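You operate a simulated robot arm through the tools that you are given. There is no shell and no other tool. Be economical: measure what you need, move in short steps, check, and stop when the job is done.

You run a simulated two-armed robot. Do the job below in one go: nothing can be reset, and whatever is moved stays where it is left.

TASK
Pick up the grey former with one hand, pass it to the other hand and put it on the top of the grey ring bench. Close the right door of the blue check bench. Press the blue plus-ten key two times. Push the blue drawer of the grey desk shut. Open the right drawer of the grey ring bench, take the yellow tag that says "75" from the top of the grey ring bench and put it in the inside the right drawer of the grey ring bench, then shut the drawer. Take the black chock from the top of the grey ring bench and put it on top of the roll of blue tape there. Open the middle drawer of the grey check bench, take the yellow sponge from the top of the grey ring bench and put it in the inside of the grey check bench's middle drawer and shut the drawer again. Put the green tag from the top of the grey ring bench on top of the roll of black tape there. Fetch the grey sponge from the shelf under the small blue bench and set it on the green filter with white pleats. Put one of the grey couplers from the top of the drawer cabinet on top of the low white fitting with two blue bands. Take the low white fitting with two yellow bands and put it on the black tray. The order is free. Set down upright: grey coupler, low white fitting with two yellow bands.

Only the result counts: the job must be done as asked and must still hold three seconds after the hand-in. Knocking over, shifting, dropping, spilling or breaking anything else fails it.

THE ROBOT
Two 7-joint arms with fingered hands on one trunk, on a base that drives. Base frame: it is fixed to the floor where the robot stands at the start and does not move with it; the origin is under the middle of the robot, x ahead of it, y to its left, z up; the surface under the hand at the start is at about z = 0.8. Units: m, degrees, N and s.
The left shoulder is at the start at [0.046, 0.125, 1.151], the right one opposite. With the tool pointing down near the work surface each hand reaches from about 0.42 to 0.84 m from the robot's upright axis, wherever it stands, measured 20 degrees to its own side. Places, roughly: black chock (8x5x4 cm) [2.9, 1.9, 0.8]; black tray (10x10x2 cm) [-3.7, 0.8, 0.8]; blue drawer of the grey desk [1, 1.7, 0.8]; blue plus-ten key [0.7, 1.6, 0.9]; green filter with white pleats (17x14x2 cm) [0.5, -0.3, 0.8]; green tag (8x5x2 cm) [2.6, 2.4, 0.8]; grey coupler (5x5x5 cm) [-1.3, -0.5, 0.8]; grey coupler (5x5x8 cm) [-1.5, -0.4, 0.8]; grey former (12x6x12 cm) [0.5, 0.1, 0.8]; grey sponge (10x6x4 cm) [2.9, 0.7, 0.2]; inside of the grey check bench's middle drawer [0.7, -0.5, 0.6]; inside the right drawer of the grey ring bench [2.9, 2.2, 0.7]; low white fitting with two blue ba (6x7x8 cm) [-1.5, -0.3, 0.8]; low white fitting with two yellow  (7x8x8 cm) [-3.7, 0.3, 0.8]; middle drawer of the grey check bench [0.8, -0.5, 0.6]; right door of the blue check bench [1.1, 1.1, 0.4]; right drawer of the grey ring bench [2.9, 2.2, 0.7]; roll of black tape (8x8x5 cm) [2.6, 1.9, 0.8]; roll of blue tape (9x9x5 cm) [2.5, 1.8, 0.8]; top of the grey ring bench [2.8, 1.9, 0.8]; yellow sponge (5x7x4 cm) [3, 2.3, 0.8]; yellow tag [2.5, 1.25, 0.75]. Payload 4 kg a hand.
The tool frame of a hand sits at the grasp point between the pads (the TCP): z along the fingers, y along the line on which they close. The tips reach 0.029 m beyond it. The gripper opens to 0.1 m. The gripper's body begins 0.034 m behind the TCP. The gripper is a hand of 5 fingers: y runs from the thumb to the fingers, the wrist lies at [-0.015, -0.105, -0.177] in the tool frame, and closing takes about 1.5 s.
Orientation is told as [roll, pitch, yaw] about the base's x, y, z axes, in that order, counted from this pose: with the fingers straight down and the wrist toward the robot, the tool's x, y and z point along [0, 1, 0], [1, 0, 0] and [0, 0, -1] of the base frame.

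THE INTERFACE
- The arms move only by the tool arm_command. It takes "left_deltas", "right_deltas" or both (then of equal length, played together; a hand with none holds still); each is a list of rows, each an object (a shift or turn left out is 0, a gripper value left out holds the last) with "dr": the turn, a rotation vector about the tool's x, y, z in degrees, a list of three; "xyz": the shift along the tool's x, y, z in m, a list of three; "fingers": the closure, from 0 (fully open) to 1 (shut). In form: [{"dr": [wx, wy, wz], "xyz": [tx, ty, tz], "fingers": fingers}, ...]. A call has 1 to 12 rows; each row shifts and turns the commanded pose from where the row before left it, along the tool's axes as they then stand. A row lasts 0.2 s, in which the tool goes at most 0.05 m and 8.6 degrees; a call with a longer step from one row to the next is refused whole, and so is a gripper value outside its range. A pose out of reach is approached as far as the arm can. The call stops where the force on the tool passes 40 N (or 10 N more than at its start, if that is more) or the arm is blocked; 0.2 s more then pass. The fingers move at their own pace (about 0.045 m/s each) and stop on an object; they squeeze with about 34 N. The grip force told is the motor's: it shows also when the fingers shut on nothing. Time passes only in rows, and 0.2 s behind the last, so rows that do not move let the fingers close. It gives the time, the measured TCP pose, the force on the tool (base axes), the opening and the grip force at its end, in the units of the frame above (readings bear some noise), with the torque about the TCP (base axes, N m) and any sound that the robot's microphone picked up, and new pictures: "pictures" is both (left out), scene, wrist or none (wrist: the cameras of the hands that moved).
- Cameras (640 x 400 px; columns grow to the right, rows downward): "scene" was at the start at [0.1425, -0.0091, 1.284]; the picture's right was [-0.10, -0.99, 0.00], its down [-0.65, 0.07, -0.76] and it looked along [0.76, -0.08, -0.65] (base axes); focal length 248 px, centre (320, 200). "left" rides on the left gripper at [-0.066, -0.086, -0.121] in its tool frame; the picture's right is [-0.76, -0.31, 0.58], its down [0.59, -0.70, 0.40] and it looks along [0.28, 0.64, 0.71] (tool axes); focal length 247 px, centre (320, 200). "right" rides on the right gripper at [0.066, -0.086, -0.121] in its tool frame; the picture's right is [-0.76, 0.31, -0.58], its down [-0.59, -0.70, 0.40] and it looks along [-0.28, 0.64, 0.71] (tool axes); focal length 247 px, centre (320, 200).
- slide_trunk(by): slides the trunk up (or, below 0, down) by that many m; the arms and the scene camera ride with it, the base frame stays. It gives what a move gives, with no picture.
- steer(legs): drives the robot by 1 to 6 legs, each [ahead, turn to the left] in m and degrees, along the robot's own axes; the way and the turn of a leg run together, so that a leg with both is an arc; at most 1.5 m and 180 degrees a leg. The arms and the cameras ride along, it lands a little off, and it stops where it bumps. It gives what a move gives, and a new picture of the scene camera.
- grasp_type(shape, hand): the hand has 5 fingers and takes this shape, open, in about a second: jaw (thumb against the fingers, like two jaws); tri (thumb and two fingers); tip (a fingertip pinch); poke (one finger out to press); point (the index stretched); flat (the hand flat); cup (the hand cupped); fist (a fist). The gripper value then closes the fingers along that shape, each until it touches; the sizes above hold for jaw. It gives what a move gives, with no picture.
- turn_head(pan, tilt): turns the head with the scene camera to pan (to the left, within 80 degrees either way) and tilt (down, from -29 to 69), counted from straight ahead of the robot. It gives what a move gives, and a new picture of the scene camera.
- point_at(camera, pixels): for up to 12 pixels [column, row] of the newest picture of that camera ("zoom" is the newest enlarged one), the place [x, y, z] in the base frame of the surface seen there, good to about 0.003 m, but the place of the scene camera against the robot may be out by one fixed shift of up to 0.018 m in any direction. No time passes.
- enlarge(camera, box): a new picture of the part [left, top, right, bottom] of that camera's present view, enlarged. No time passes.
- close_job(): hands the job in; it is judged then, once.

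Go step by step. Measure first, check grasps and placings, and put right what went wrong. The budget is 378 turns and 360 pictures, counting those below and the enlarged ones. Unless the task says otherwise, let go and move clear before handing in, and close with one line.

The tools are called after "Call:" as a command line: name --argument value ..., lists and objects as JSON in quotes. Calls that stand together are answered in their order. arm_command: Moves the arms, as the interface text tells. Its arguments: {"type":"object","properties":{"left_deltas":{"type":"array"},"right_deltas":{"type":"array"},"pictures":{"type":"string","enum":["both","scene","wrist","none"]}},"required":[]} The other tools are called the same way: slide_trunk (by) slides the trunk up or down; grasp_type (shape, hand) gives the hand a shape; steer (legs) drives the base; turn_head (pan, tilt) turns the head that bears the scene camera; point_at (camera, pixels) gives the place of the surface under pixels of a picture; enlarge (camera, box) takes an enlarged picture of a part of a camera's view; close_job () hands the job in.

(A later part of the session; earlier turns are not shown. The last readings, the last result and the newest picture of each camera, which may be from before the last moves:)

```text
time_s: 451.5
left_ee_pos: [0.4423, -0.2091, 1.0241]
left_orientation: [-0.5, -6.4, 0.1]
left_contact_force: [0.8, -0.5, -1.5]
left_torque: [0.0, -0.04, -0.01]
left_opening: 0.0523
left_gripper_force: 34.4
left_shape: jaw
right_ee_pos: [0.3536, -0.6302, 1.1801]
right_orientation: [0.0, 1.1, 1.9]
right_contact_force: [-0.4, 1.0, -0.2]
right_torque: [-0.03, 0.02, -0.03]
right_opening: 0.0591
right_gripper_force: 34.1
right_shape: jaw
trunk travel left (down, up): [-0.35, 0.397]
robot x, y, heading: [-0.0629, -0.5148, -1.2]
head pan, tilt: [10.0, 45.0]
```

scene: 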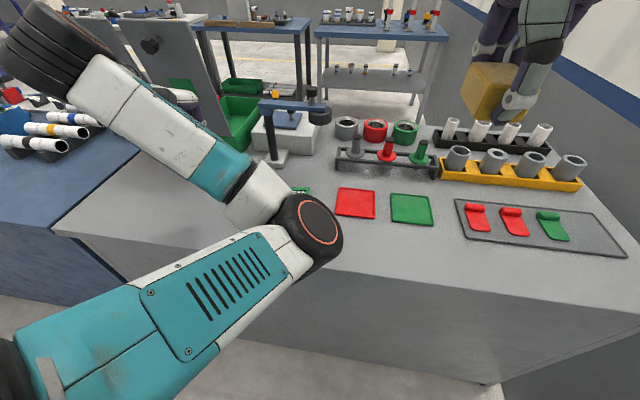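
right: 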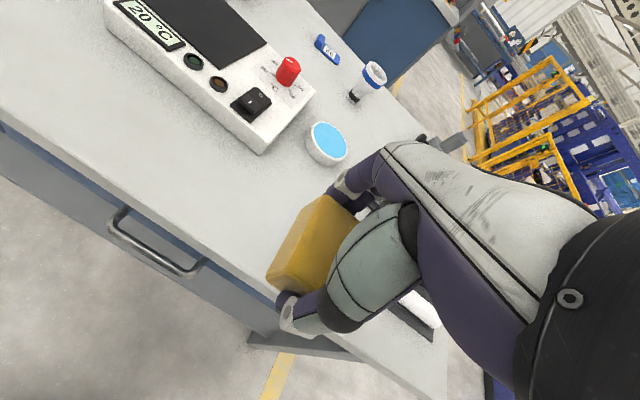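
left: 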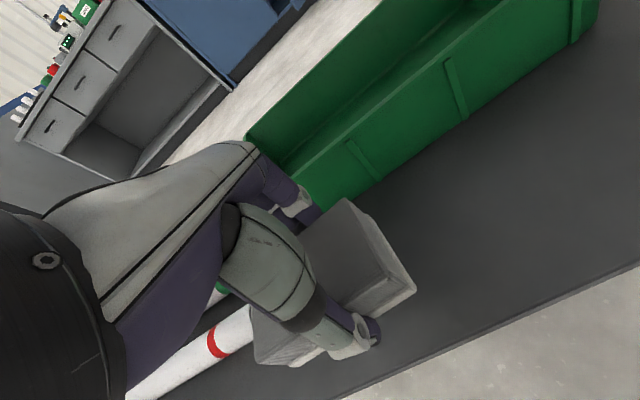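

Filter centre is (0.488, −0.327), top ≈0.815. Move the grey sponge above it.

Call:
arm_command --left_deltas '[{"xyz": [-0.044, 0.01, 0]}, {"xyz": [-0.044, 0.01, 0]}, {"xyz": [-0.043, 0.009, 0]}, {"xyz": [0, 0, 0.04]}, {"xyz": [0, 0, 0.04]}, {"xyz": [0, 0, 0.035]}]'

```text
time_s: 452.9
left_ee_pos: [0.482, -0.3086, 0.9163]
left_orientation: [-0.7, -6.6, 0.0]
left_contact_force: [-0.6, 0.0, -0.1]
left_torque: [-0.01, -0.02, 0.0]
left_opening: 0.0522
left_gripper_force: 33.6
left_shape: jaw
left hand out of reach, approached as far as the arm can: row 1
right_ee_pos: [0.353, -0.6298, 1.1798]
right_orientation: [0.1, 1.0, 1.9]
right_contact_force: [-0.1, -0.2, -0.3]
right_torque: [0.0, 0.03, -0.01]
right_opening: 0.0593
right_gripper_force: 33.9
right_shape: jaw
trunk travel left (down, up): [-0.35, 0.397]
robot x, y, heading: [-0.0618, -0.5145, -1.2]
head pan, tilt: [10.0, 45.0]
```

scene: 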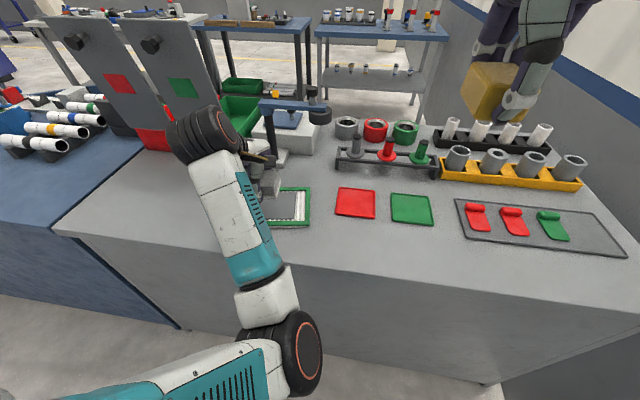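
left: 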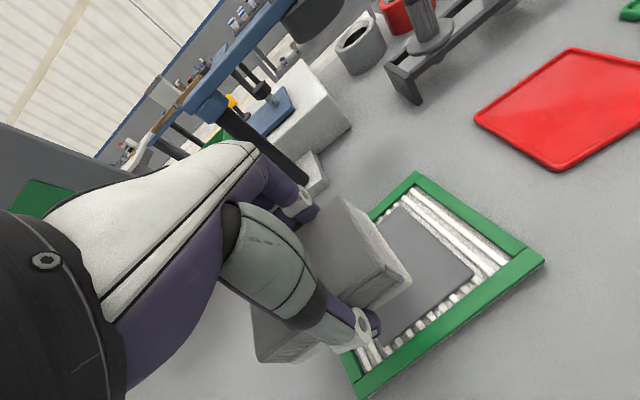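

Verify the filter with the left camera before lowering.

Call:
point_at --camera "left" --pixels '[[416, 178], [540, 260], [365, 390], [440, 280], [400, 245], [470, 275], [345, 235], [410, 290], [330, 340]]'

```text
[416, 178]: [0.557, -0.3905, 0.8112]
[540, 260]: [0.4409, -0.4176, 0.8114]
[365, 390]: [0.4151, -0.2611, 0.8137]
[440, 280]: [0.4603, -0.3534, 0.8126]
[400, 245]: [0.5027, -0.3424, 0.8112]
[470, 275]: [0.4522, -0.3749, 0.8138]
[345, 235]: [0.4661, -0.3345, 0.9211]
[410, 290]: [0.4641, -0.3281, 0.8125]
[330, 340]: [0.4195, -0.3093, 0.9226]
```

Filter centre (0.486, −0.326), top 0.8125. Shift −3.5 cm in y and lower.

Call:
arm_command --left_deltas '[{"xyz": [-0.018, 0.004, 0]}, {"xyz": [-0.017, 0.004, 0]}, {"xyz": [0, 0, 0.025]}, {"xyz": [0, 0, 0.02]}, {"xyz": [0, 0, 0.009]}]' --pictures "wrist"

```text
time_s: 454.1
left_ee_pos: [0.4972, -0.3431, 0.8666]
left_orientation: [-0.3, -7.1, 0.2]
left_contact_force: [-0.2, -0.2, -0.8]
left_torque: [0.03, -0.02, 0.01]
left_opening: 0.0523
left_gripper_force: 34.1
left_shape: jaw
right_ee_pos: [0.3523, -0.6308, 1.1799]
right_orientation: [0.0, 1.1, 2.0]
right_contact_force: [-0.2, 0.0, -0.3]
right_torque: [-0.02, -0.01, 0.01]
right_opening: 0.0593
right_gripper_force: 33.6
right_shape: jaw
trunk travel left (down, up): [-0.35, 0.397]
robot x, y, heading: [-0.0603, -0.507, -0.9]
head pan, tilt: [10.0, 45.0]
```

left: 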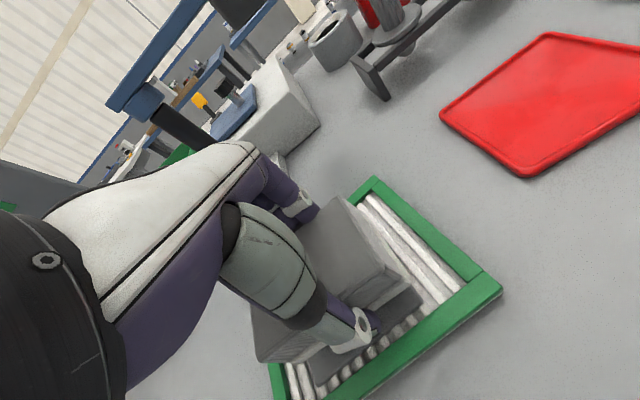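

Call:
arm_command --left_deltas '[{"xyz": [0, -0.011, 0.009]}, {"xyz": [0, 0, 0.005]}, {"xyz": [0, 0, 0.003]}, {}]' --pictures "none"

```text
time_s: 455.1
left_ee_pos: [0.4883, -0.3447, 0.8496]
left_orientation: [-0.3, -7.1, 0.2]
left_contact_force: [1.4, -0.9, 3.9]
left_torque: [0.1, 0.19, -0.03]
left_opening: 0.0523
left_gripper_force: 34.2
left_shape: jaw
right_ee_pos: [0.352, -0.6293, 1.1795]
right_orientation: [0.0, 1.0, 1.9]
right_contact_force: [-0.9, 0.0, -0.2]
right_torque: [0.0, 0.01, -0.01]
right_opening: 0.0592
right_gripper_force: 34.3
right_shape: jaw
trunk travel left (down, up): [-0.35, 0.397]
robot x, y, heading: [-0.0608, -0.5137, -1.2]
head pan, tilt: [10.0, 45.0]
```

Contact. Open and lift straight up.

Call:
arm_command --left_deltas '[{"fingers": 0.2}, {}, {}, {}, {"xyz": [0, -0.002, -0.02]}, {"xyz": [0, -0.004, -0.04]}, {"xyz": [0, -0.004, -0.04]}, {"xyz": [0, -0.03, -0.035]}, {"xyz": [0, -0.04, 0]}]'

```text
time_s: 457.1
left_ee_pos: [0.3911, -0.3486, 0.9689]
left_orientation: [-0.5, -6.5, 0.1]
left_contact_force: [0.0, -0.3, -0.5]
left_torque: [0.04, -0.01, -0.02]
left_opening: 0.0797
left_gripper_force: 0.1
left_shape: jaw
right_ee_pos: [0.3515, -0.6323, 1.1801]
right_orientation: [0.1, 1.0, 1.8]
right_contact_force: [0.3, -0.2, 0.1]
right_torque: [0.01, -0.01, 0.04]
right_opening: 0.0591
right_gripper_force: 34.2
right_shape: jaw
trunk travel left (down, up): [-0.35, 0.397]
robot x, y, heading: [-0.0585, -0.5148, -0.9]
head pan, tilt: [10.0, 45.0]
```

scene: 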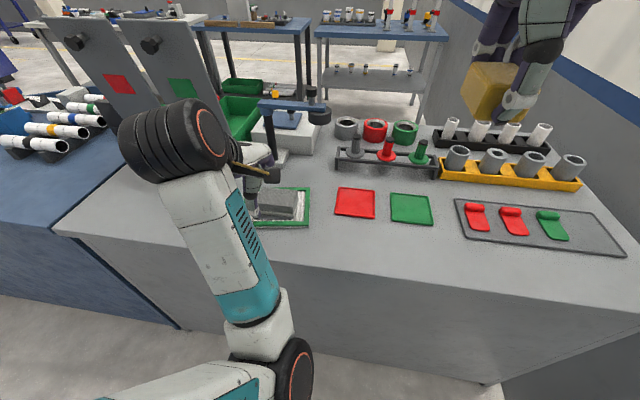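
left: 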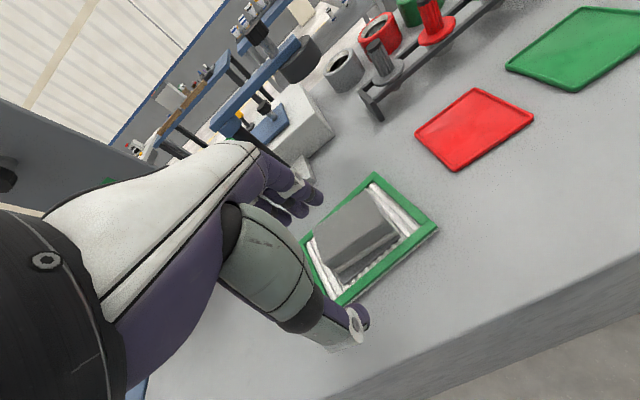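

The grey sponge rests on the filter. Next: turn round to the drawer cabinet behind for the couplers.

Call:
arm_command --left_deltas '[{"dr": [6.4, 0, 0], "xyz": [0, 0, -0.04]}, {"xyz": [0.02, 0, -0.04]}, {"xyz": [0.02, 0, -0.04], "fingers": 0}, {"xyz": [0.02, 0, 0]}]' --pictures "none"

Call:
steer --legs '[[-0.15, 0], [0, 90], [0, 90], [0.35, 0]]'

```text
time_s: 458.1
left_ee_pos: [0.4256, -0.2654, 0.9587]
left_orientation: [-0.5, -0.1, 0.0]
left_contact_force: [0.1, 0.0, 1.0]
left_torque: [-0.04, -0.02, 0.02]
left_opening: 0.1
left_gripper_force: 0.0
left_shape: jaw
left hand out of reach, approached as far as the arm can: row 1, 2, 3
right_ee_pos: [0.3531, -0.6305, 1.1795]
right_orientation: [0.0, 1.1, 1.9]
right_contact_force: [-0.5, 0.1, -0.2]
right_torque: [-0.01, 0.01, -0.01]
right_opening: 0.059
right_gripper_force: 34.0
right_shape: jaw
trunk travel left (down, up): [-0.35, 0.397]
robot x, y, heading: [-0.0587, -0.5132, -1.0]
head pan, tilt: [10.0, 45.0]
```

```text
time_s: 469.1
left_ee_pos: [-1.0503, -0.7346, 0.9599]
left_orientation: [-0.4, -0.1, 179.1]
left_contact_force: [0.6, -0.2, -0.3]
left_torque: [-0.01, 0.0, 0.03]
left_opening: 0.0999
left_gripper_force: 0.1
left_shape: jaw
right_ee_pos: [-0.9716, -0.37, 1.1794]
right_orientation: [0.1, 1.1, -179.3]
right_contact_force: [0.6, 0.3, -0.9]
right_torque: [-0.03, 0.06, -0.02]
right_opening: 0.0595
right_gripper_force: 33.4
right_shape: jaw
trunk travel left (down, up): [-0.35, 0.397]
robot x, y, heading: [-0.5594, -0.4995, 177.9]
head pan, tilt: [10.0, 45.0]
```

scene: 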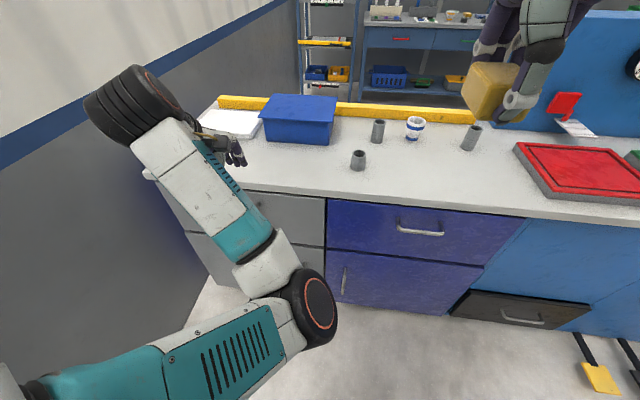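

Three grey couplers at (359,160), (378,131), (472,137) and the blue-banded fitting at (415,127). Zoom and measure.

Call:
enlarge --camera "scene" --box '[335, 100, 495, 200]'

Call:
point_at --camera "zoom" --pixels '[[95, 205], [95, 275], [170, 85], [170, 165], [320, 75], [320, 155], [548, 105], [548, 190], [290, 85], [348, 85], [320, 120]]'

```text
4.00 times, centred on (415, 150) of scene
```

zoom: 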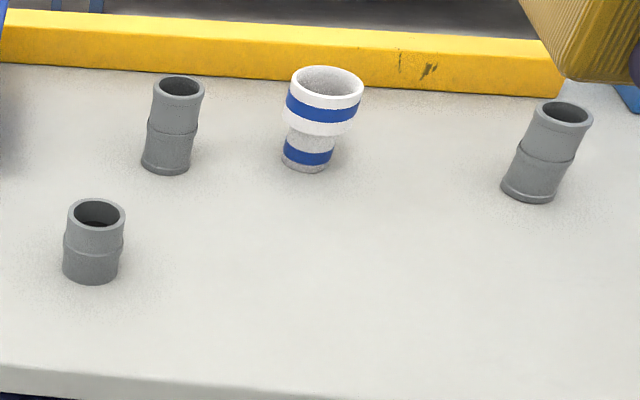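

```text
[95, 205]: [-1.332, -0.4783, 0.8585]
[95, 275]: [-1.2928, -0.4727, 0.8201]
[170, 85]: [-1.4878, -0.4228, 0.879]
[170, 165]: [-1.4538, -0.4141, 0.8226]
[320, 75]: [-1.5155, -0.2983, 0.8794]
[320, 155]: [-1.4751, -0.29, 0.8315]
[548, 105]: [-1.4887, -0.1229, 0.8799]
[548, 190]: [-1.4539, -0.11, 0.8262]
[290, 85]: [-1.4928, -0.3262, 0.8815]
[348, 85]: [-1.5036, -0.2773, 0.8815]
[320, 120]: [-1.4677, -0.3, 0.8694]
```

Fitting rim true z≈0.868; short coupler at (−1.31, −0.476), top ≈0.846. I'll raise the left hand, turn right 20° and come 0.2 m closer so both are in left reach.

Call:
arm_command --left_deltas '[{"xyz": [0, 0, -0.04]}, {"xyz": [0, 0, -0.03]}]' --pictures "none"

Call:
steer --legs '[[0, -20], [0.18, 0]]'

Call:
enlarge --camera "left" --box '[0, 0, 640, 400]'

```text
time_s: 469.7
left_ee_pos: [-1.0803, -0.7429, 0.9945]
left_orientation: [-0.3, -0.3, 179.1]
left_contact_force: [-0.1, 0.3, 0.5]
left_torque: [0.01, -0.01, 0.0]
left_opening: 0.1
left_gripper_force: 0.0
left_shape: jaw
left hand out of reach, approached as far as the arm can: row 1, 2
right_ee_pos: [-0.9715, -0.3706, 1.1802]
right_orientation: [0.1, 1.0, -179.3]
right_contact_force: [0.5, -0.6, 0.2]
right_torque: [0.03, -0.02, 0.01]
right_opening: 0.0592
right_gripper_force: 34.4
right_shape: jaw
trunk travel left (down, up): [-0.35, 0.397]
robot x, y, heading: [-0.5622, -0.4938, 178.1]
head pan, tilt: [10.0, 45.0]
```

```text
time_s: 472.3
left_ee_pos: [-1.2961, -0.4792, 0.9932]
left_orientation: [-0.3, -0.3, 158.7]
left_contact_force: [-0.2, 0.7, 0.2]
left_torque: [-0.02, 0.0, 0.0]
left_opening: 0.0997
left_gripper_force: 0.1
left_shape: jaw
right_ee_pos: [-1.0641, -0.1679, 1.1804]
right_orientation: [0.0, 1.1, 160.4]
right_contact_force: [0.3, -0.6, -1.5]
right_torque: [0.01, 0.01, -0.02]
right_opening: 0.0595
right_gripper_force: 34.3
right_shape: jaw
trunk travel left (down, up): [-0.35, 0.397]
robot x, y, heading: [-0.7215, -0.4305, 157.2]
head pan, tilt: [10.0, 45.0]
```

scene: 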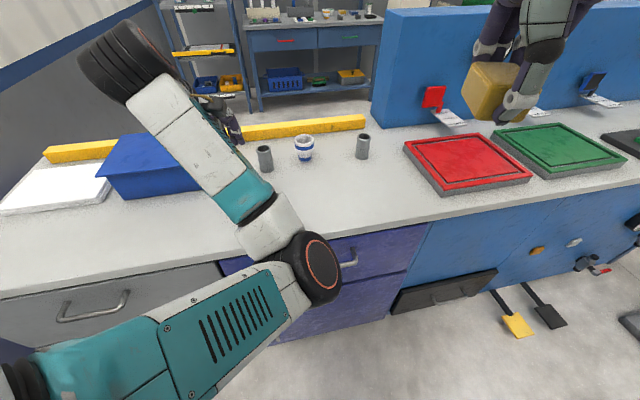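

```text
1.00 times, centred on (320, 200) of left (not enlarged: the box is as wide or as high as the picture)
```

zoom: 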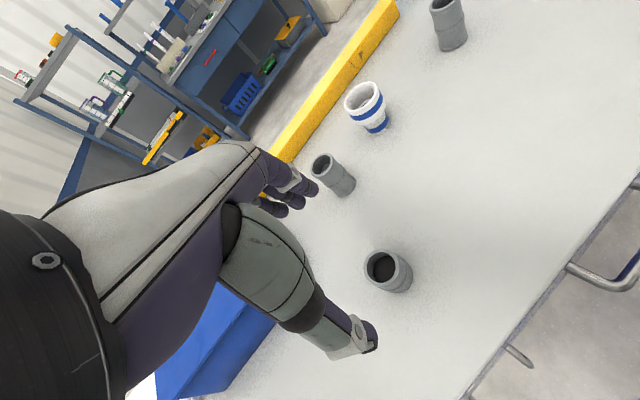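

The left camera sees coupler (388,270) and fitting (367,105). Measure both finely.

Call:
enlarge --camera "left" --box '[330, 70, 430, 300]'

Call:
point_at --camera "left" --pixels '[[366, 268], [398, 264], [381, 252], [386, 284], [410, 275], [346, 97], [383, 95], [362, 84], [370, 113], [363, 98], [375, 122], [386, 127]]'

```text
1.74 times, centred on (380, 185) of left
```

zoom: 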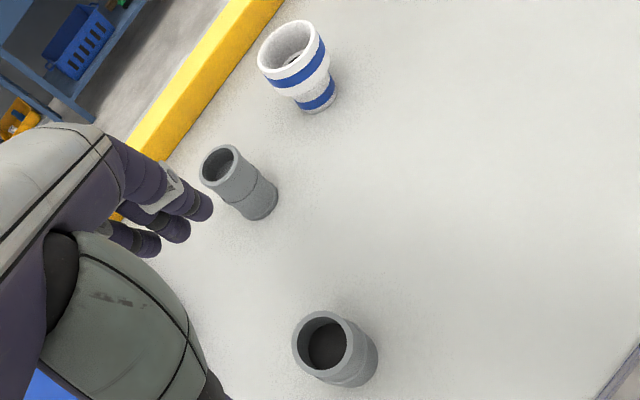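

```text
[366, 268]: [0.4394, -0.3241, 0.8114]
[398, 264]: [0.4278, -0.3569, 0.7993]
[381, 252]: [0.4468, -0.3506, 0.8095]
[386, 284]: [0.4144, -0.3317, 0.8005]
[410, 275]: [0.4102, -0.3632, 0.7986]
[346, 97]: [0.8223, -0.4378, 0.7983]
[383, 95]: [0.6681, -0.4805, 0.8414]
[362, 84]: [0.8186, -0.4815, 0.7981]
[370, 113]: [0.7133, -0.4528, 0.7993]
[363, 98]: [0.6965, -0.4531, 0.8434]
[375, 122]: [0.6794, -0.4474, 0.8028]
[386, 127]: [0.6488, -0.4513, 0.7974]
```

Call:
point_at --camera "zoom" --pixels '[[296, 345], [346, 338], [320, 313], [326, 371], [375, 365], [260, 60], [318, 40], [290, 23], [278, 72], [290, 45], [305, 85], [330, 95]]'

```text
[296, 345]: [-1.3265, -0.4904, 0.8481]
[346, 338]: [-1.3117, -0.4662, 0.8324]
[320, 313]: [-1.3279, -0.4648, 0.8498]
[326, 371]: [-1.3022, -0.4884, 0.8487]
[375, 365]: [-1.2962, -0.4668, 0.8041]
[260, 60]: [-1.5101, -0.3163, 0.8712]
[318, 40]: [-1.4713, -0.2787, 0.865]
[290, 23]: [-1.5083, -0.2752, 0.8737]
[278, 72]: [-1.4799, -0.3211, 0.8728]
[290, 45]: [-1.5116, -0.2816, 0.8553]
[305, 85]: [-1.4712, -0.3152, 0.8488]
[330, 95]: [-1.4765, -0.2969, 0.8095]
```

Coupler axis ≈(−1.315, −0.477), top 0.849; fitting rim centre (−1.492, −0.298), z 0.873. I'll grip the short coupler by its top 2 cm.

Call:
arm_command --left_deltas '[{"fingers": 0.15, "xyz": [0.005, 0.0175, 0]}, {"xyz": [0, 0, 0.04]}, {"xyz": [0, 0, 0.04]}, {"xyz": [0, 0, 0.03]}, {}]' --pictures "wrist"

```text
time_s: 473.5
left_ee_pos: [-1.314, -0.4772, 0.8827]
left_orientation: [-0.3, -0.4, 158.7]
left_contact_force: [-0.5, -0.6, 0.1]
left_torque: [-0.02, 0.05, 0.03]
left_opening: 0.0855
left_gripper_force: 0.1
left_shape: jaw
right_ee_pos: [-1.0631, -0.1671, 1.1798]
right_orientation: [-0.1, 1.0, 160.4]
right_contact_force: [-0.1, 0.0, -0.8]
right_torque: [-0.01, -0.04, -0.01]
right_opening: 0.0593
right_gripper_force: 34.6
right_shape: jaw
trunk travel left (down, up): [-0.35, 0.397]
robot x, y, heading: [-0.7272, -0.4316, 157.6]
head pan, tilt: [10.0, 45.0]
```

left: 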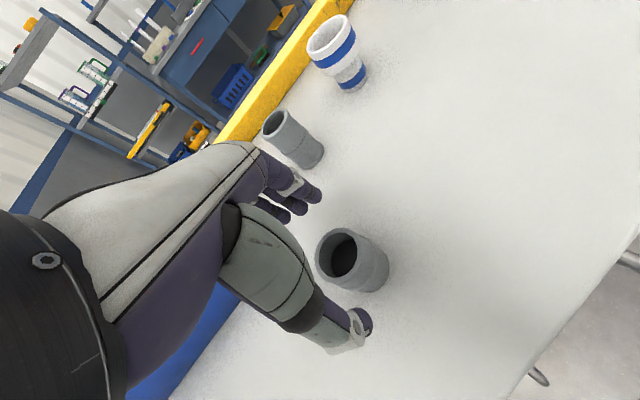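

Call:
point_at --camera "left" --pixels '[[319, 258], [354, 243], [337, 231], [338, 282], [360, 255], [387, 268], [308, 48], [352, 25], [328, 18], [340, 45]]'

```text
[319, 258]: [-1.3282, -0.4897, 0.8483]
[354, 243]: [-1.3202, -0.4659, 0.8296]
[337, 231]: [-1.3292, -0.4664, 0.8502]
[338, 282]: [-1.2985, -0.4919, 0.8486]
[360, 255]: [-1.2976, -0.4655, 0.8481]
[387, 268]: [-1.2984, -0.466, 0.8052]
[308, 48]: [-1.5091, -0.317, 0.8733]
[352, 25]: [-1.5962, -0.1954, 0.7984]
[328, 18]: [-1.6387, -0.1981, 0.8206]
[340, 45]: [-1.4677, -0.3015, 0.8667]
```

Centre (−1.313, −0.478), diameter ≈4.2 cm. Lower 2.4 cm and close.

Call:
arm_command --left_deltas '[{"xyz": [0, 0, 0.014]}, {"xyz": [0, 0, 0.011]}, {}, {"fingers": 1}, {}, {}, {}, {}, {}, {"xyz": [0, 0, -0.01]}, {"xyz": [0, 0, -0.03]}, {"xyz": [0, 0, -0.04]}]' --pictures "wrist"

```text
time_s: 476.1
left_ee_pos: [-1.3124, -0.4765, 0.9393]
left_orientation: [-0.3, -0.2, 158.7]
left_contact_force: [0.8, 0.1, 0.0]
left_torque: [0.02, 0.0, -0.01]
left_opening: 0.0336
left_gripper_force: 33.4
left_shape: jaw
right_ee_pos: [-1.0632, -0.1681, 1.179]
right_orientation: [0.0, 1.0, 160.4]
right_contact_force: [-0.9, -0.7, -0.8]
right_torque: [0.0, -0.01, 0.01]
right_opening: 0.0594
right_gripper_force: 33.9
right_shape: jaw
trunk travel left (down, up): [-0.35, 0.397]
robot x, y, heading: [-0.7231, -0.429, 157.6]
head pan, tilt: [10.0, 45.0]
```

left: 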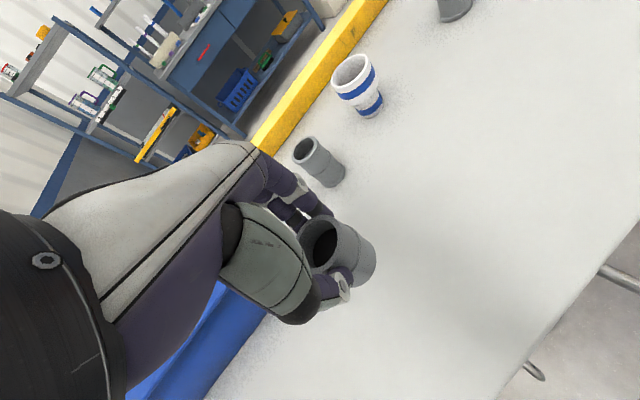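

Coupler held upright. Carry it over the fitting.

Call:
arm_command --left_deltas '[{"xyz": [0, 0, -0.03]}, {"xyz": [-0.0168, 0.0387, 0]}, {"xyz": [-0.0168, 0.0387, 0]}, {"xyz": [-0.0168, 0.0387, 0]}, {"xyz": [-0.0168, 0.0387, 0]}, {"xyz": [-0.0168, 0.0387, 0]}, {"xyz": [-0.0166, 0.0389, 0]}, {}]'

```text
time_s: 477.9
left_ee_pos: [-1.4947, -0.2971, 0.9695]
left_orientation: [-0.2, -0.3, 158.7]
left_contact_force: [0.0, 0.0, 0.0]
left_torque: [0.0, -0.01, -0.02]
left_opening: 0.0337
left_gripper_force: 33.9
left_shape: jaw
right_ee_pos: [-1.0627, -0.1684, 1.1792]
right_orientation: [0.0, 1.0, 160.4]
right_contact_force: [-0.6, 0.0, 0.5]
right_torque: [0.01, 0.02, 0.0]
right_opening: 0.0594
right_gripper_force: 33.9
right_shape: jaw
trunk travel left (down, up): [-0.35, 0.397]
robot x, y, heading: [-0.7217, -0.4259, 157.7]
head pan, tilt: [10.0, 45.0]
```

scene: 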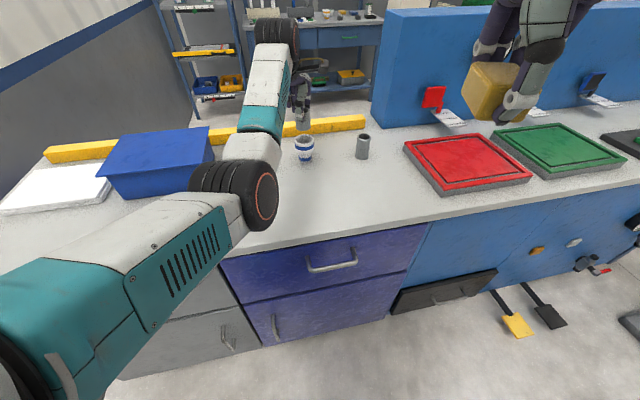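
left: 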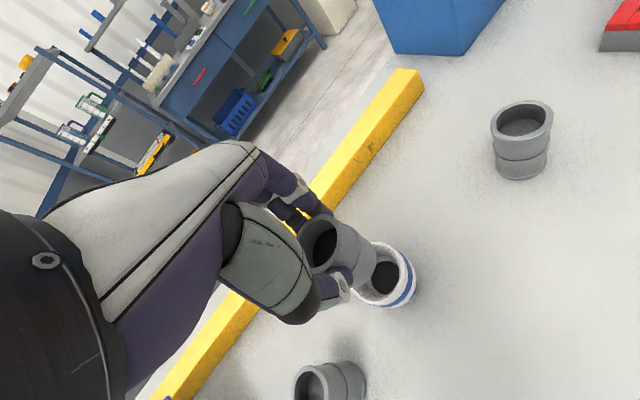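

Verify the rim position relative to the coupler.

Call:
enlarge --camera "left" --box '[290, 200, 450, 330]'

Call:
point_at --camera "left" --pixels '[[413, 268], [410, 285], [398, 297], [380, 303], [360, 297], [385, 244], [400, 251], [405, 270], [385, 275]]'

```text
3.08 times, centred on (370, 265) of left
```

zoom: 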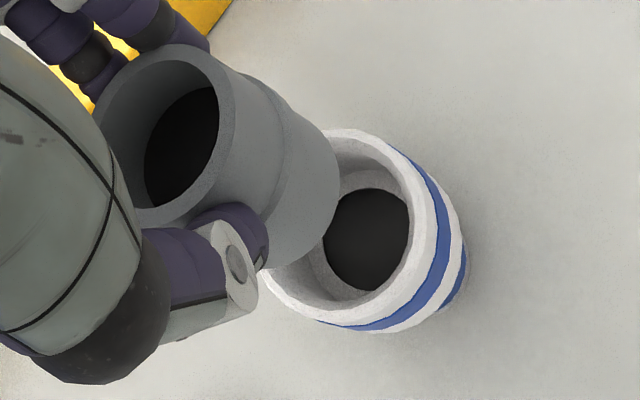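

```text
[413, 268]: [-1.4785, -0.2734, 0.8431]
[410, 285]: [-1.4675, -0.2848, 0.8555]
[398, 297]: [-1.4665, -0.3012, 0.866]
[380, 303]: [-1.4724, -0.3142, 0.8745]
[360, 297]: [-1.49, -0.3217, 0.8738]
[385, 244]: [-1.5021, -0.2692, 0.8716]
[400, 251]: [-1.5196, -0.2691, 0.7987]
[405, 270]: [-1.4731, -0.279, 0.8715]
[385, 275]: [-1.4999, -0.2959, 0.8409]
```

The fitting has an inner seat at z≈0.841 under the rim; centre ≈(−1.491, −0.297). Check the coupler's axis in the hand.

Call:
point_at --camera "zoom" --pixels '[[165, 48], [232, 100], [225, 150], [165, 218], [108, 90], [335, 180], [320, 235], [270, 265], [300, 130], [120, 130]]'

```text
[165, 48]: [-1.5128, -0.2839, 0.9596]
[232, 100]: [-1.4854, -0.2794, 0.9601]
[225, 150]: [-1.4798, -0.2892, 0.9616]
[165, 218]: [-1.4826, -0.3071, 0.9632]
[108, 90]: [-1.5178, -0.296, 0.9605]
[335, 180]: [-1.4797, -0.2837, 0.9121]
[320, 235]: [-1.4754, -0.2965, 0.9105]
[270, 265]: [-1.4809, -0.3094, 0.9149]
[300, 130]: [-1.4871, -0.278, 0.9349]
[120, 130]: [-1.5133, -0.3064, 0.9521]
```

Axis is 6 mm off in x; correct, lower to rim level and watch forces.

Call:
arm_command --left_deltas '[{"xyz": [-0.001, -0.006, 0]}, {"xyz": [0, 0, 0.02]}, {"xyz": [0, 0, 0.014]}, {"xyz": [0, 0, 0.01]}, {}]' --pictures "wrist"

```text
time_s: 479.1
left_ee_pos: [-1.4859, -0.3003, 0.9301]
left_orientation: [-0.2, -0.6, 158.7]
left_contact_force: [2.4, -0.4, 13.5]
left_torque: [-0.16, -0.32, 0.01]
left_opening: 0.0357
left_gripper_force: 33.7
left_shape: jaw
right_ee_pos: [-1.0616, -0.1677, 1.1806]
right_orientation: [0.1, 1.0, 160.4]
right_contact_force: [0.0, -0.4, -0.1]
right_torque: [0.0, -0.02, -0.02]
right_opening: 0.0595
right_gripper_force: 34.0
right_shape: jaw
trunk travel left (down, up): [-0.35, 0.397]
robot x, y, heading: [-0.7243, -0.4327, 157.6]
head pan, tilt: [10.0, 45.0]
```

left: 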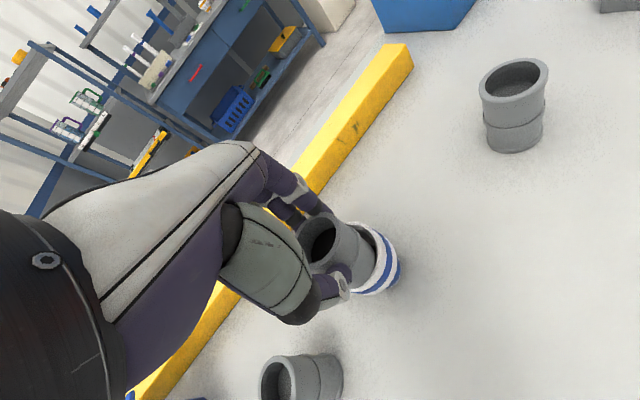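

The coupler touches the rim. Raise 1 cm and check the offset closely.

Call:
arm_command --left_deltas '[{"xyz": [0, 0, -0.012]}, {}]' --pictures "none"

Call:
enlarge --camera "left" --box '[280, 200, 420, 310]'

Call:
point_at --camera "zoom" --pixels '[[150, 70], [240, 120], [240, 180], [185, 255], [105, 130], [510, 180], [450, 120], [400, 90], [480, 340], [340, 345], [400, 230], [370, 270]]'

```text
time_s: 479.7
left_ee_pos: [-1.4872, -0.3005, 0.9388]
left_orientation: [-0.3, -0.2, 158.8]
left_contact_force: [-0.7, 0.3, -0.4]
left_torque: [-0.01, 0.0, 0.0]
left_opening: 0.035
left_gripper_force: 34.1
left_shape: jaw
right_ee_pos: [-1.0636, -0.1684, 1.1804]
right_orientation: [-0.1, 1.1, 160.4]
right_contact_force: [0.6, 0.5, -1.1]
right_torque: [0.01, -0.01, -0.02]
right_opening: 0.0593
right_gripper_force: 33.9
right_shape: jaw
trunk travel left (down, up): [-0.35, 0.397]
robot x, y, heading: [-0.7249, -0.4255, 157.4]
head pan, tilt: [10.0, 45.0]
```

```text
3.64 times, centred on (350, 255) of left
```

zoom: 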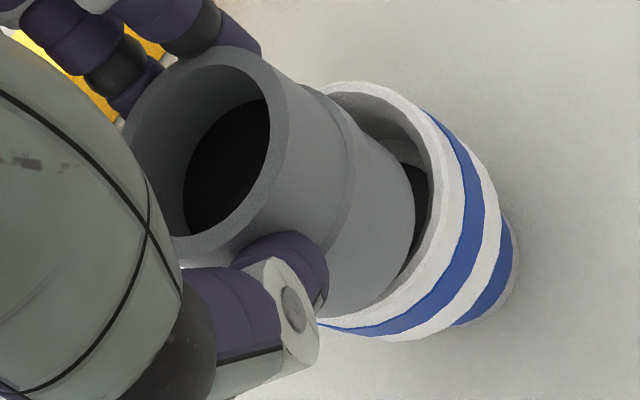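

```text
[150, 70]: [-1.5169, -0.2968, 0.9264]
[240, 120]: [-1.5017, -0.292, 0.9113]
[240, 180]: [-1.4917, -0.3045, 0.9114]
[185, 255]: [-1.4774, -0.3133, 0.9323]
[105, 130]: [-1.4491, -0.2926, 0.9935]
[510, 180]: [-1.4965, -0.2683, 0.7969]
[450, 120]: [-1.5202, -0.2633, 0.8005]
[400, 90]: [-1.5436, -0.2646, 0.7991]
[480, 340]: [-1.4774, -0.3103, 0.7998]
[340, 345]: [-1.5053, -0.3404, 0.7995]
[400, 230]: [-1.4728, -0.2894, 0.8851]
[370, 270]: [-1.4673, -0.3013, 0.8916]
```

Call:
point_at --camera "zoom" --pixels '[[350, 88], [395, 103], [430, 140], [447, 190], [440, 240], [410, 285], [370, 312], [412, 205], [403, 243], [365, 290], [385, 155], [350, 115]]'

```text
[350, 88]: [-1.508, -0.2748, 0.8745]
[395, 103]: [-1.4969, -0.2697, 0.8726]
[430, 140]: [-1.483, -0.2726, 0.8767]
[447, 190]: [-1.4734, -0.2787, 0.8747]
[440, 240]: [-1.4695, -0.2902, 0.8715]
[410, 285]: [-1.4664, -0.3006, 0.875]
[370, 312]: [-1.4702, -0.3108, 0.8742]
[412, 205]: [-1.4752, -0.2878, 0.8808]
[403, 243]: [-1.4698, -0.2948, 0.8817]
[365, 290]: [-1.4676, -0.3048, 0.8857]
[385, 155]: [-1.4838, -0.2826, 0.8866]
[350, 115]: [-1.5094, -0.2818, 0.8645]
```

Coupler bottom centre ≈(−1.488, −0.3025), rim centre ≈(−1.495, −0.2985). Shift by 8 mm and try again.

Call:
arm_command --left_deltas '[{"xyz": [-0.001, 0.0085, 0]}, {}, {"xyz": [0, 0, 0.008]}, {"xyz": [0, 0, 0.005]}, {"xyz": [0, 0, 0.005]}, {}]' --pictures "none"

```text
time_s: 481.1
left_ee_pos: [-1.4952, -0.2961, 0.9214]
left_orientation: [-0.3, -0.1, 158.7]
left_contact_force: [-0.1, -0.4, -0.8]
left_torque: [-0.01, -0.05, 0.02]
left_opening: 0.0351
left_gripper_force: 34.3
left_shape: jaw
right_ee_pos: [-1.0641, -0.1672, 1.1809]
right_orientation: [0.0, 1.1, 160.3]
right_contact_force: [-0.5, 0.0, 0.5]
right_torque: [-0.02, 0.0, 0.04]
right_opening: 0.0593
right_gripper_force: 34.4
right_shape: jaw
trunk travel left (down, up): [-0.35, 0.397]
robot x, y, heading: [-0.724, -0.4327, 157.6]
head pan, tilt: [10.0, 45.0]
```

It has entered the socket (z 0.921, no force). Lower further to the seat.

Call:
arm_command --left_deltas '[{"xyz": [0, 0, 0.006]}, {"xyz": [0, 0, 0.006]}, {"xyz": [0, 0, 0.004]}, {}]' --pictures "wrist"

```text
time_s: 482.1
left_ee_pos: [-1.4963, -0.2948, 0.905]
left_orientation: [-0.3, -0.3, 158.7]
left_contact_force: [0.4, -0.8, 1.5]
left_torque: [-0.02, 0.1, -0.01]
left_opening: 0.0348
left_gripper_force: 34.9
left_shape: jaw
right_ee_pos: [-1.0637, -0.1678, 1.18]
right_orientation: [-0.1, 1.1, 160.4]
right_contact_force: [0.2, 0.8, -0.7]
right_torque: [-0.03, 0.0, 0.0]
right_opening: 0.059
right_gripper_force: 33.4
right_shape: jaw
trunk travel left (down, up): [-0.35, 0.397]
robot x, y, heading: [-0.7268, -0.4294, 157.6]
head pan, tilt: [10.0, 45.0]
```

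left: 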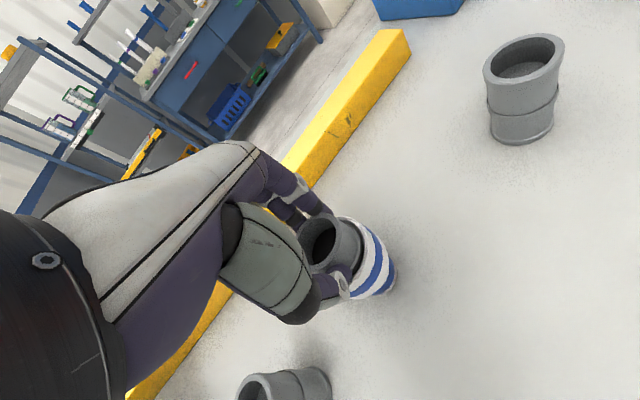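

Inserted ~3 cm. Release gently and lift.

Call:
arm_command --left_deltas '[{"xyz": [0, 0, 0.002]}, {"fingers": 0.45}, {}, {}, {}, {"xyz": [0, 0, -0.01]}, {"xyz": [0, 0, -0.03]}, {"xyz": [0, 0, -0.04]}, {"xyz": [0, -0.03, -0.03]}, {"xyz": [0, -0.04, 0]}]'

Call:
enlarge --camera "scene" --box '[250, 100, 410, 200]'

```text
time_s: 484.3
left_ee_pos: [-1.4302, -0.3227, 1.0103]
left_orientation: [-0.4, -0.2, 158.7]
left_contact_force: [-0.7, -0.1, -0.7]
left_torque: [0.02, 0.01, 0.02]
left_opening: 0.0546
left_gripper_force: 0.1
left_shape: jaw
right_ee_pos: [-1.0631, -0.1684, 1.1806]
right_orientation: [0.0, 1.1, 160.5]
right_contact_force: [0.0, 1.4, -0.5]
right_torque: [0.03, -0.02, 0.0]
right_opening: 0.0592
right_gripper_force: 34.1
right_shape: jaw
trunk travel left (down, up): [-0.35, 0.397]
robot x, y, heading: [-0.7226, -0.4287, 157.3]
head pan, tilt: [10.0, 45.0]
```

scene: 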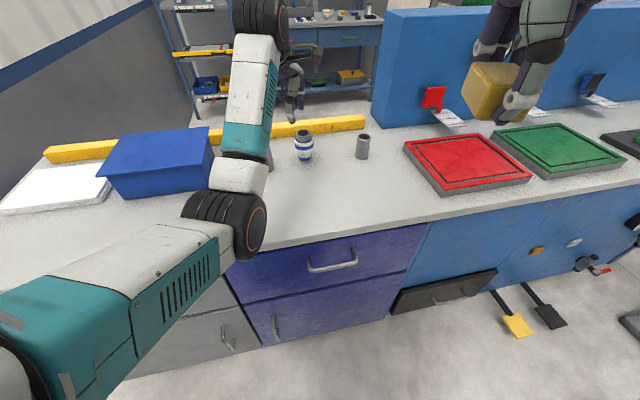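
left: 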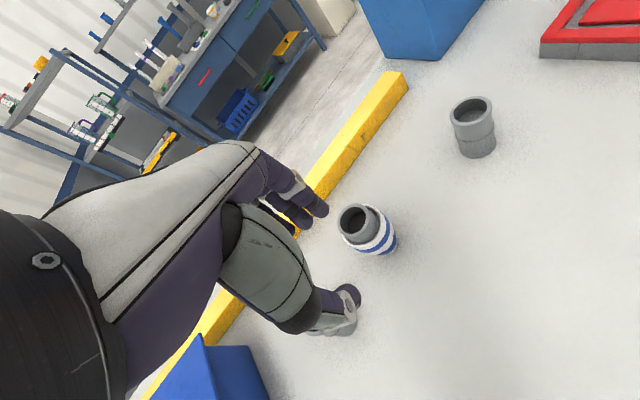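

```text
4.00 times, centred on (330, 150) of scene
```

zoom: 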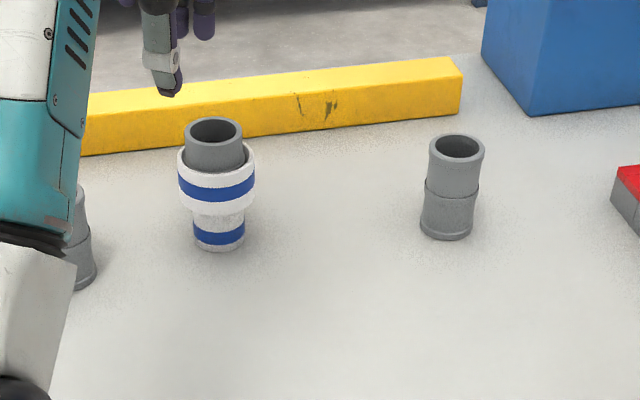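

The coupler is seated upright on the fitting. Now drive to the bench near x −3.7: back off, north, then west.

Call:
arm_command --left_deltas '[{"xyz": [0, 0, -0.04], "fingers": 0}, {"xyz": [0, -0.04, -0.02]}, {"xyz": [0, -0.04, 0]}, {"xyz": [0, -0.04, 0]}, {"xyz": [0.03, -0.03, 0]}]' --pictures "none"

Call:
steer --legs '[[-0.42, 0], [0, -67.5], [1.4, 0], [1.4, 0], [1.1, 0], [0, 90]]'

Call:
turn_head --pan 5 --tilt 25

```text
time_s: 485.5
left_ee_pos: [-1.3016, -0.4077, 1.0685]
left_orientation: [-0.5, -0.2, 158.8]
left_contact_force: [-0.5, -0.7, -0.1]
left_torque: [0.03, 0.03, -0.03]
left_opening: 0.0996
left_gripper_force: 0.1
left_shape: jaw
right_ee_pos: [-1.0639, -0.1704, 1.1804]
right_orientation: [-0.1, 1.0, 160.5]
right_contact_force: [-0.2, -0.5, -0.3]
right_torque: [0.03, -0.01, -0.04]
right_opening: 0.0595
right_gripper_force: 34.3
right_shape: jaw
trunk travel left (down, up): [-0.35, 0.397]
robot x, y, heading: [-0.7228, -0.4312, 157.4]
head pan, tilt: [10.0, 45.0]
```

```text
time_s: 513.2
left_ee_pos: [-0.8204, 3.0615, 1.0693]
left_orientation: [-0.4, -0.2, -179.1]
left_contact_force: [-0.6, 0.1, 0.3]
left_torque: [0.03, -0.04, -0.03]
left_opening: 0.0996
left_gripper_force: 0.0
left_shape: jaw
right_ee_pos: [-0.6896, 3.3731, 1.1807]
right_orientation: [0.0, 1.1, -177.5]
right_contact_force: [0.0, 0.8, -1.5]
right_torque: [-0.01, -0.02, -0.01]
right_opening: 0.0592
right_gripper_force: 33.9
right_shape: jaw
trunk travel left (down, up): [-0.35, 0.397]
robot x, y, heading: [-0.2766, 3.2567, 179.7]
head pan, tilt: [10.0, 45.0]
```

scene: 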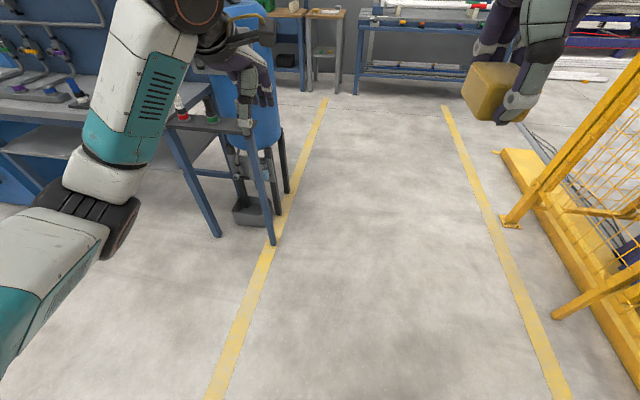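

```text
time_s: 514.1
left_ee_pos: [-0.8212, 3.0613, 1.0685]
left_orientation: [-0.3, -0.4, -179.1]
left_contact_force: [-0.3, -0.9, 0.0]
left_torque: [0.02, -0.04, 0.0]
left_opening: 0.0997
left_gripper_force: 0.0
left_shape: jaw
right_ee_pos: [-0.691, 3.3709, 1.1802]
right_orientation: [0.0, 1.1, -177.5]
right_contact_force: [-0.8, 0.3, -1.4]
right_torque: [-0.03, -0.02, -0.01]
right_opening: 0.0593
right_gripper_force: 33.9
right_shape: jaw
trunk travel left (down, up): [-0.35, 0.397]
robot x, y, heading: [-0.275, 3.2555, 179.4]
head pan, tilt: [5.0, 25.0]
```

scene: 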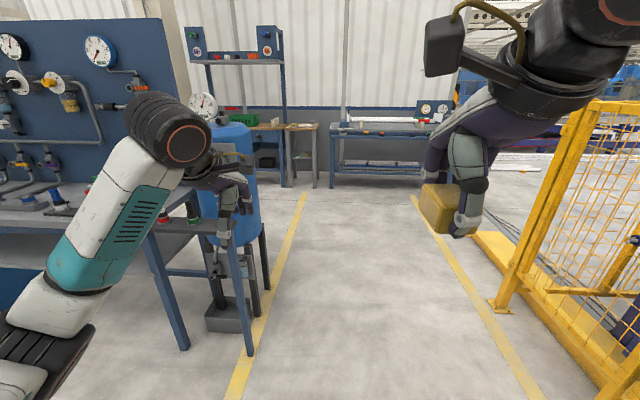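

Measure the bench leg, panel and the fence to set the lane.

Call:
point_at --camera "scene" --pixels '[[250, 345], [180, 120], [240, 150], [268, 240], [248, 310], [500, 310], [300, 180], [340, 180], [230, 205]]'

```text
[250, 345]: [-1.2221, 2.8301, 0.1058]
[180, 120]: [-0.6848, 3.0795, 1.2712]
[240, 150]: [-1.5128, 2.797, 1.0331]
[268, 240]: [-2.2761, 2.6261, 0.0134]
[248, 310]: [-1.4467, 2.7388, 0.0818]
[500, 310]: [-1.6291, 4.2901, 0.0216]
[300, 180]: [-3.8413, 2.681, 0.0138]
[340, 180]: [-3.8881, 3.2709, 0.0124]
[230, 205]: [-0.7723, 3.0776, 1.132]
```

Lane is y 2.85–4.29. Drift right a bit and go on to x≈−2.7, then turn south.

Call:
steer --legs '[[0, -8], [1.3, 0], [0, 8], [1.15, 0], [0, 90]]'

```text
time_s: 531.1
left_ee_pos: [-2.434, 2.9022, 1.068]
left_orientation: [-0.3, -0.2, -85.7]
left_contact_force: [0.2, -0.1, -0.6]
left_torque: [0.0, -0.02, -0.01]
left_opening: 0.0997
left_gripper_force: 0.1
left_shape: jaw
right_ee_pos: [-2.7546, 3.0159, 1.1804]
right_orientation: [0.0, 1.1, -84.1]
right_contact_force: [0.1, -0.3, -0.4]
right_torque: [0.02, 0.0, 0.01]
right_opening: 0.059
right_gripper_force: 33.9
right_shape: jaw
trunk travel left (down, up): [-0.35, 0.397]
robot x, y, heading: [-2.6632, 3.4357, -86.9]
head pan, tilt: [5.0, 25.0]
```

scene: 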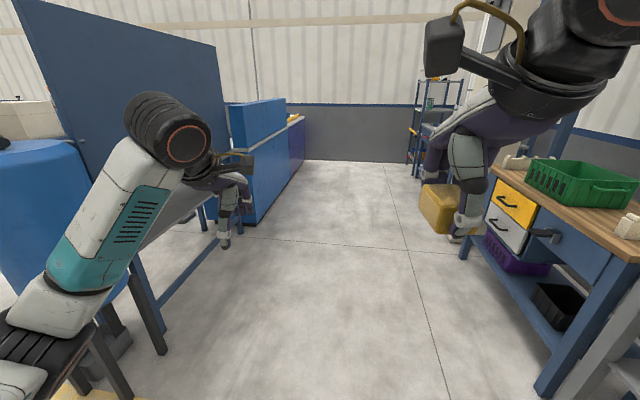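

Call:
point_at --camera "scene" --pixels '[[60, 230], [160, 345], [220, 90], [215, 280], [265, 215], [305, 160], [462, 255], [540, 390], [500, 175], [410, 165], [440, 90]]'

```text
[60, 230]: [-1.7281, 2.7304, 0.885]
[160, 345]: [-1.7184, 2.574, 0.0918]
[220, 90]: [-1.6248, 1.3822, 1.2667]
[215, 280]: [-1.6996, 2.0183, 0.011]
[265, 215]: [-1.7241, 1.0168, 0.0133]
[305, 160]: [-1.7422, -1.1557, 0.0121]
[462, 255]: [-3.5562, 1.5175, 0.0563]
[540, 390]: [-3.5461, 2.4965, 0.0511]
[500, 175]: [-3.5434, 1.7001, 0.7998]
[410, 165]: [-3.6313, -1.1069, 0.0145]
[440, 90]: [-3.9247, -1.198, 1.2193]
```

The passage is wide. Drive south to y≈0.6 and face the west table.

Call:
steer --legs '[[0, -3], [1.4, 0], [1.4, 0], [0, -90]]'

Call:
turn_head --pan 0 --tilt 35

```text
time_s: 549.1
left_ee_pos: [-3.1057, 0.3979, 1.0684]
left_orientation: [-0.3, -0.3, -176.8]
left_contact_force: [-1.3, -0.2, -0.1]
left_torque: [0.03, 0.0, 0.02]
left_opening: 0.0997
left_gripper_force: 0.0
left_shape: jaw
right_ee_pos: [-2.9882, 0.7132, 1.1795]
right_orientation: [0.0, 1.2, -175.2]
right_contact_force: [-0.3, 0.5, -0.2]
right_torque: [-0.01, 0.0, -0.01]
right_opening: 0.059
right_gripper_force: 34.5
right_shape: jaw
trunk travel left (down, up): [-0.35, 0.397]
robot x, y, heading: [-2.5729, 0.6107, -178.1]
head pan, tilt: [5.0, 25.0]
```

scene: 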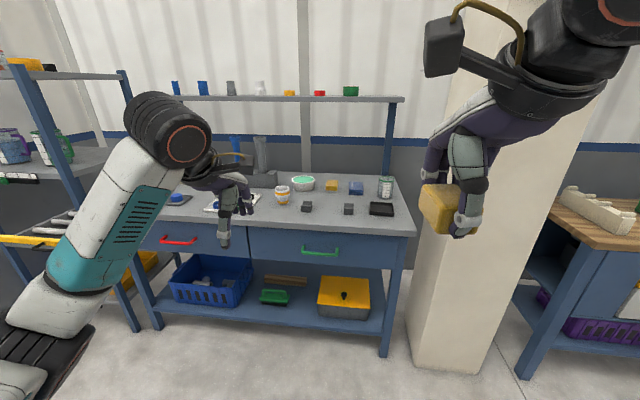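

```text
time_s: 549.9
left_ee_pos: [-3.1069, 0.3973, 1.0683]
left_orientation: [-0.4, -0.2, -176.8]
left_contact_force: [0.2, 0.0, -0.2]
left_torque: [0.03, 0.02, -0.03]
left_opening: 0.0999
left_gripper_force: 0.0
left_shape: jaw
right_ee_pos: [-2.9882, 0.7132, 1.1791]
right_orientation: [0.1, 1.1, -175.1]
right_contact_force: [0.1, 0.0, 0.8]
right_torque: [-0.02, 0.0, 0.01]
right_opening: 0.0596
right_gripper_force: 33.9
right_shape: jaw
trunk travel left (down, up): [-0.35, 0.397]
robot x, y, heading: [-2.5738, 0.6185, -177.9]
head pan, tilt: [0.0, 35.0]
```

scene: 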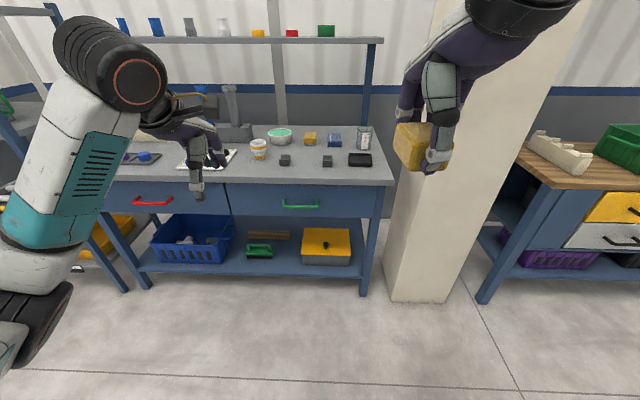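

The yellow-banded fitting is at (259,150), black tray at (360,160). Measure.

Call:
enlarge --camera "scene" --box '[220, 105, 400, 205]'

Call:
point_at --camera "scene" --pixels '[[259, 142], [259, 157], [360, 160], [349, 166], [371, 166], [350, 154], [370, 154], [300, 185], [250, 40], [285, 160], [327, 160]]'

```text
3.56 times, centred on (310, 155) of scene
```

zoom: 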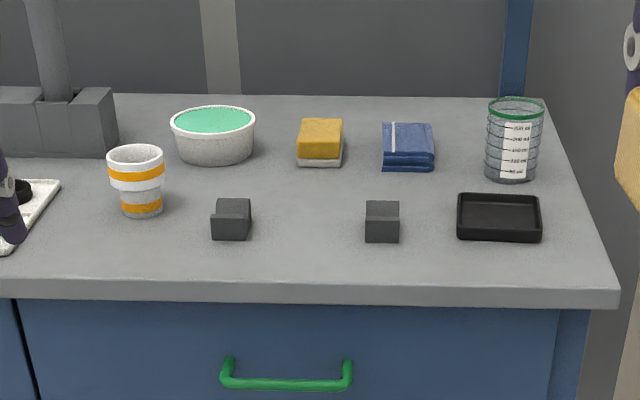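

```text
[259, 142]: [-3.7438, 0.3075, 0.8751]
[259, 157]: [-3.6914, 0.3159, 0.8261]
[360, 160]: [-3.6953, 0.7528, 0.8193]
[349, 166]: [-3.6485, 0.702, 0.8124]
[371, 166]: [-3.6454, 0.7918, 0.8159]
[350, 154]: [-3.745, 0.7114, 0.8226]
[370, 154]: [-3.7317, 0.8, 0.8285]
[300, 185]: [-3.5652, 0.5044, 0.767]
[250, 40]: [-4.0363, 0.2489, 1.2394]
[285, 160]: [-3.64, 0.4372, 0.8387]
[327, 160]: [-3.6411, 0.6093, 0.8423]
```

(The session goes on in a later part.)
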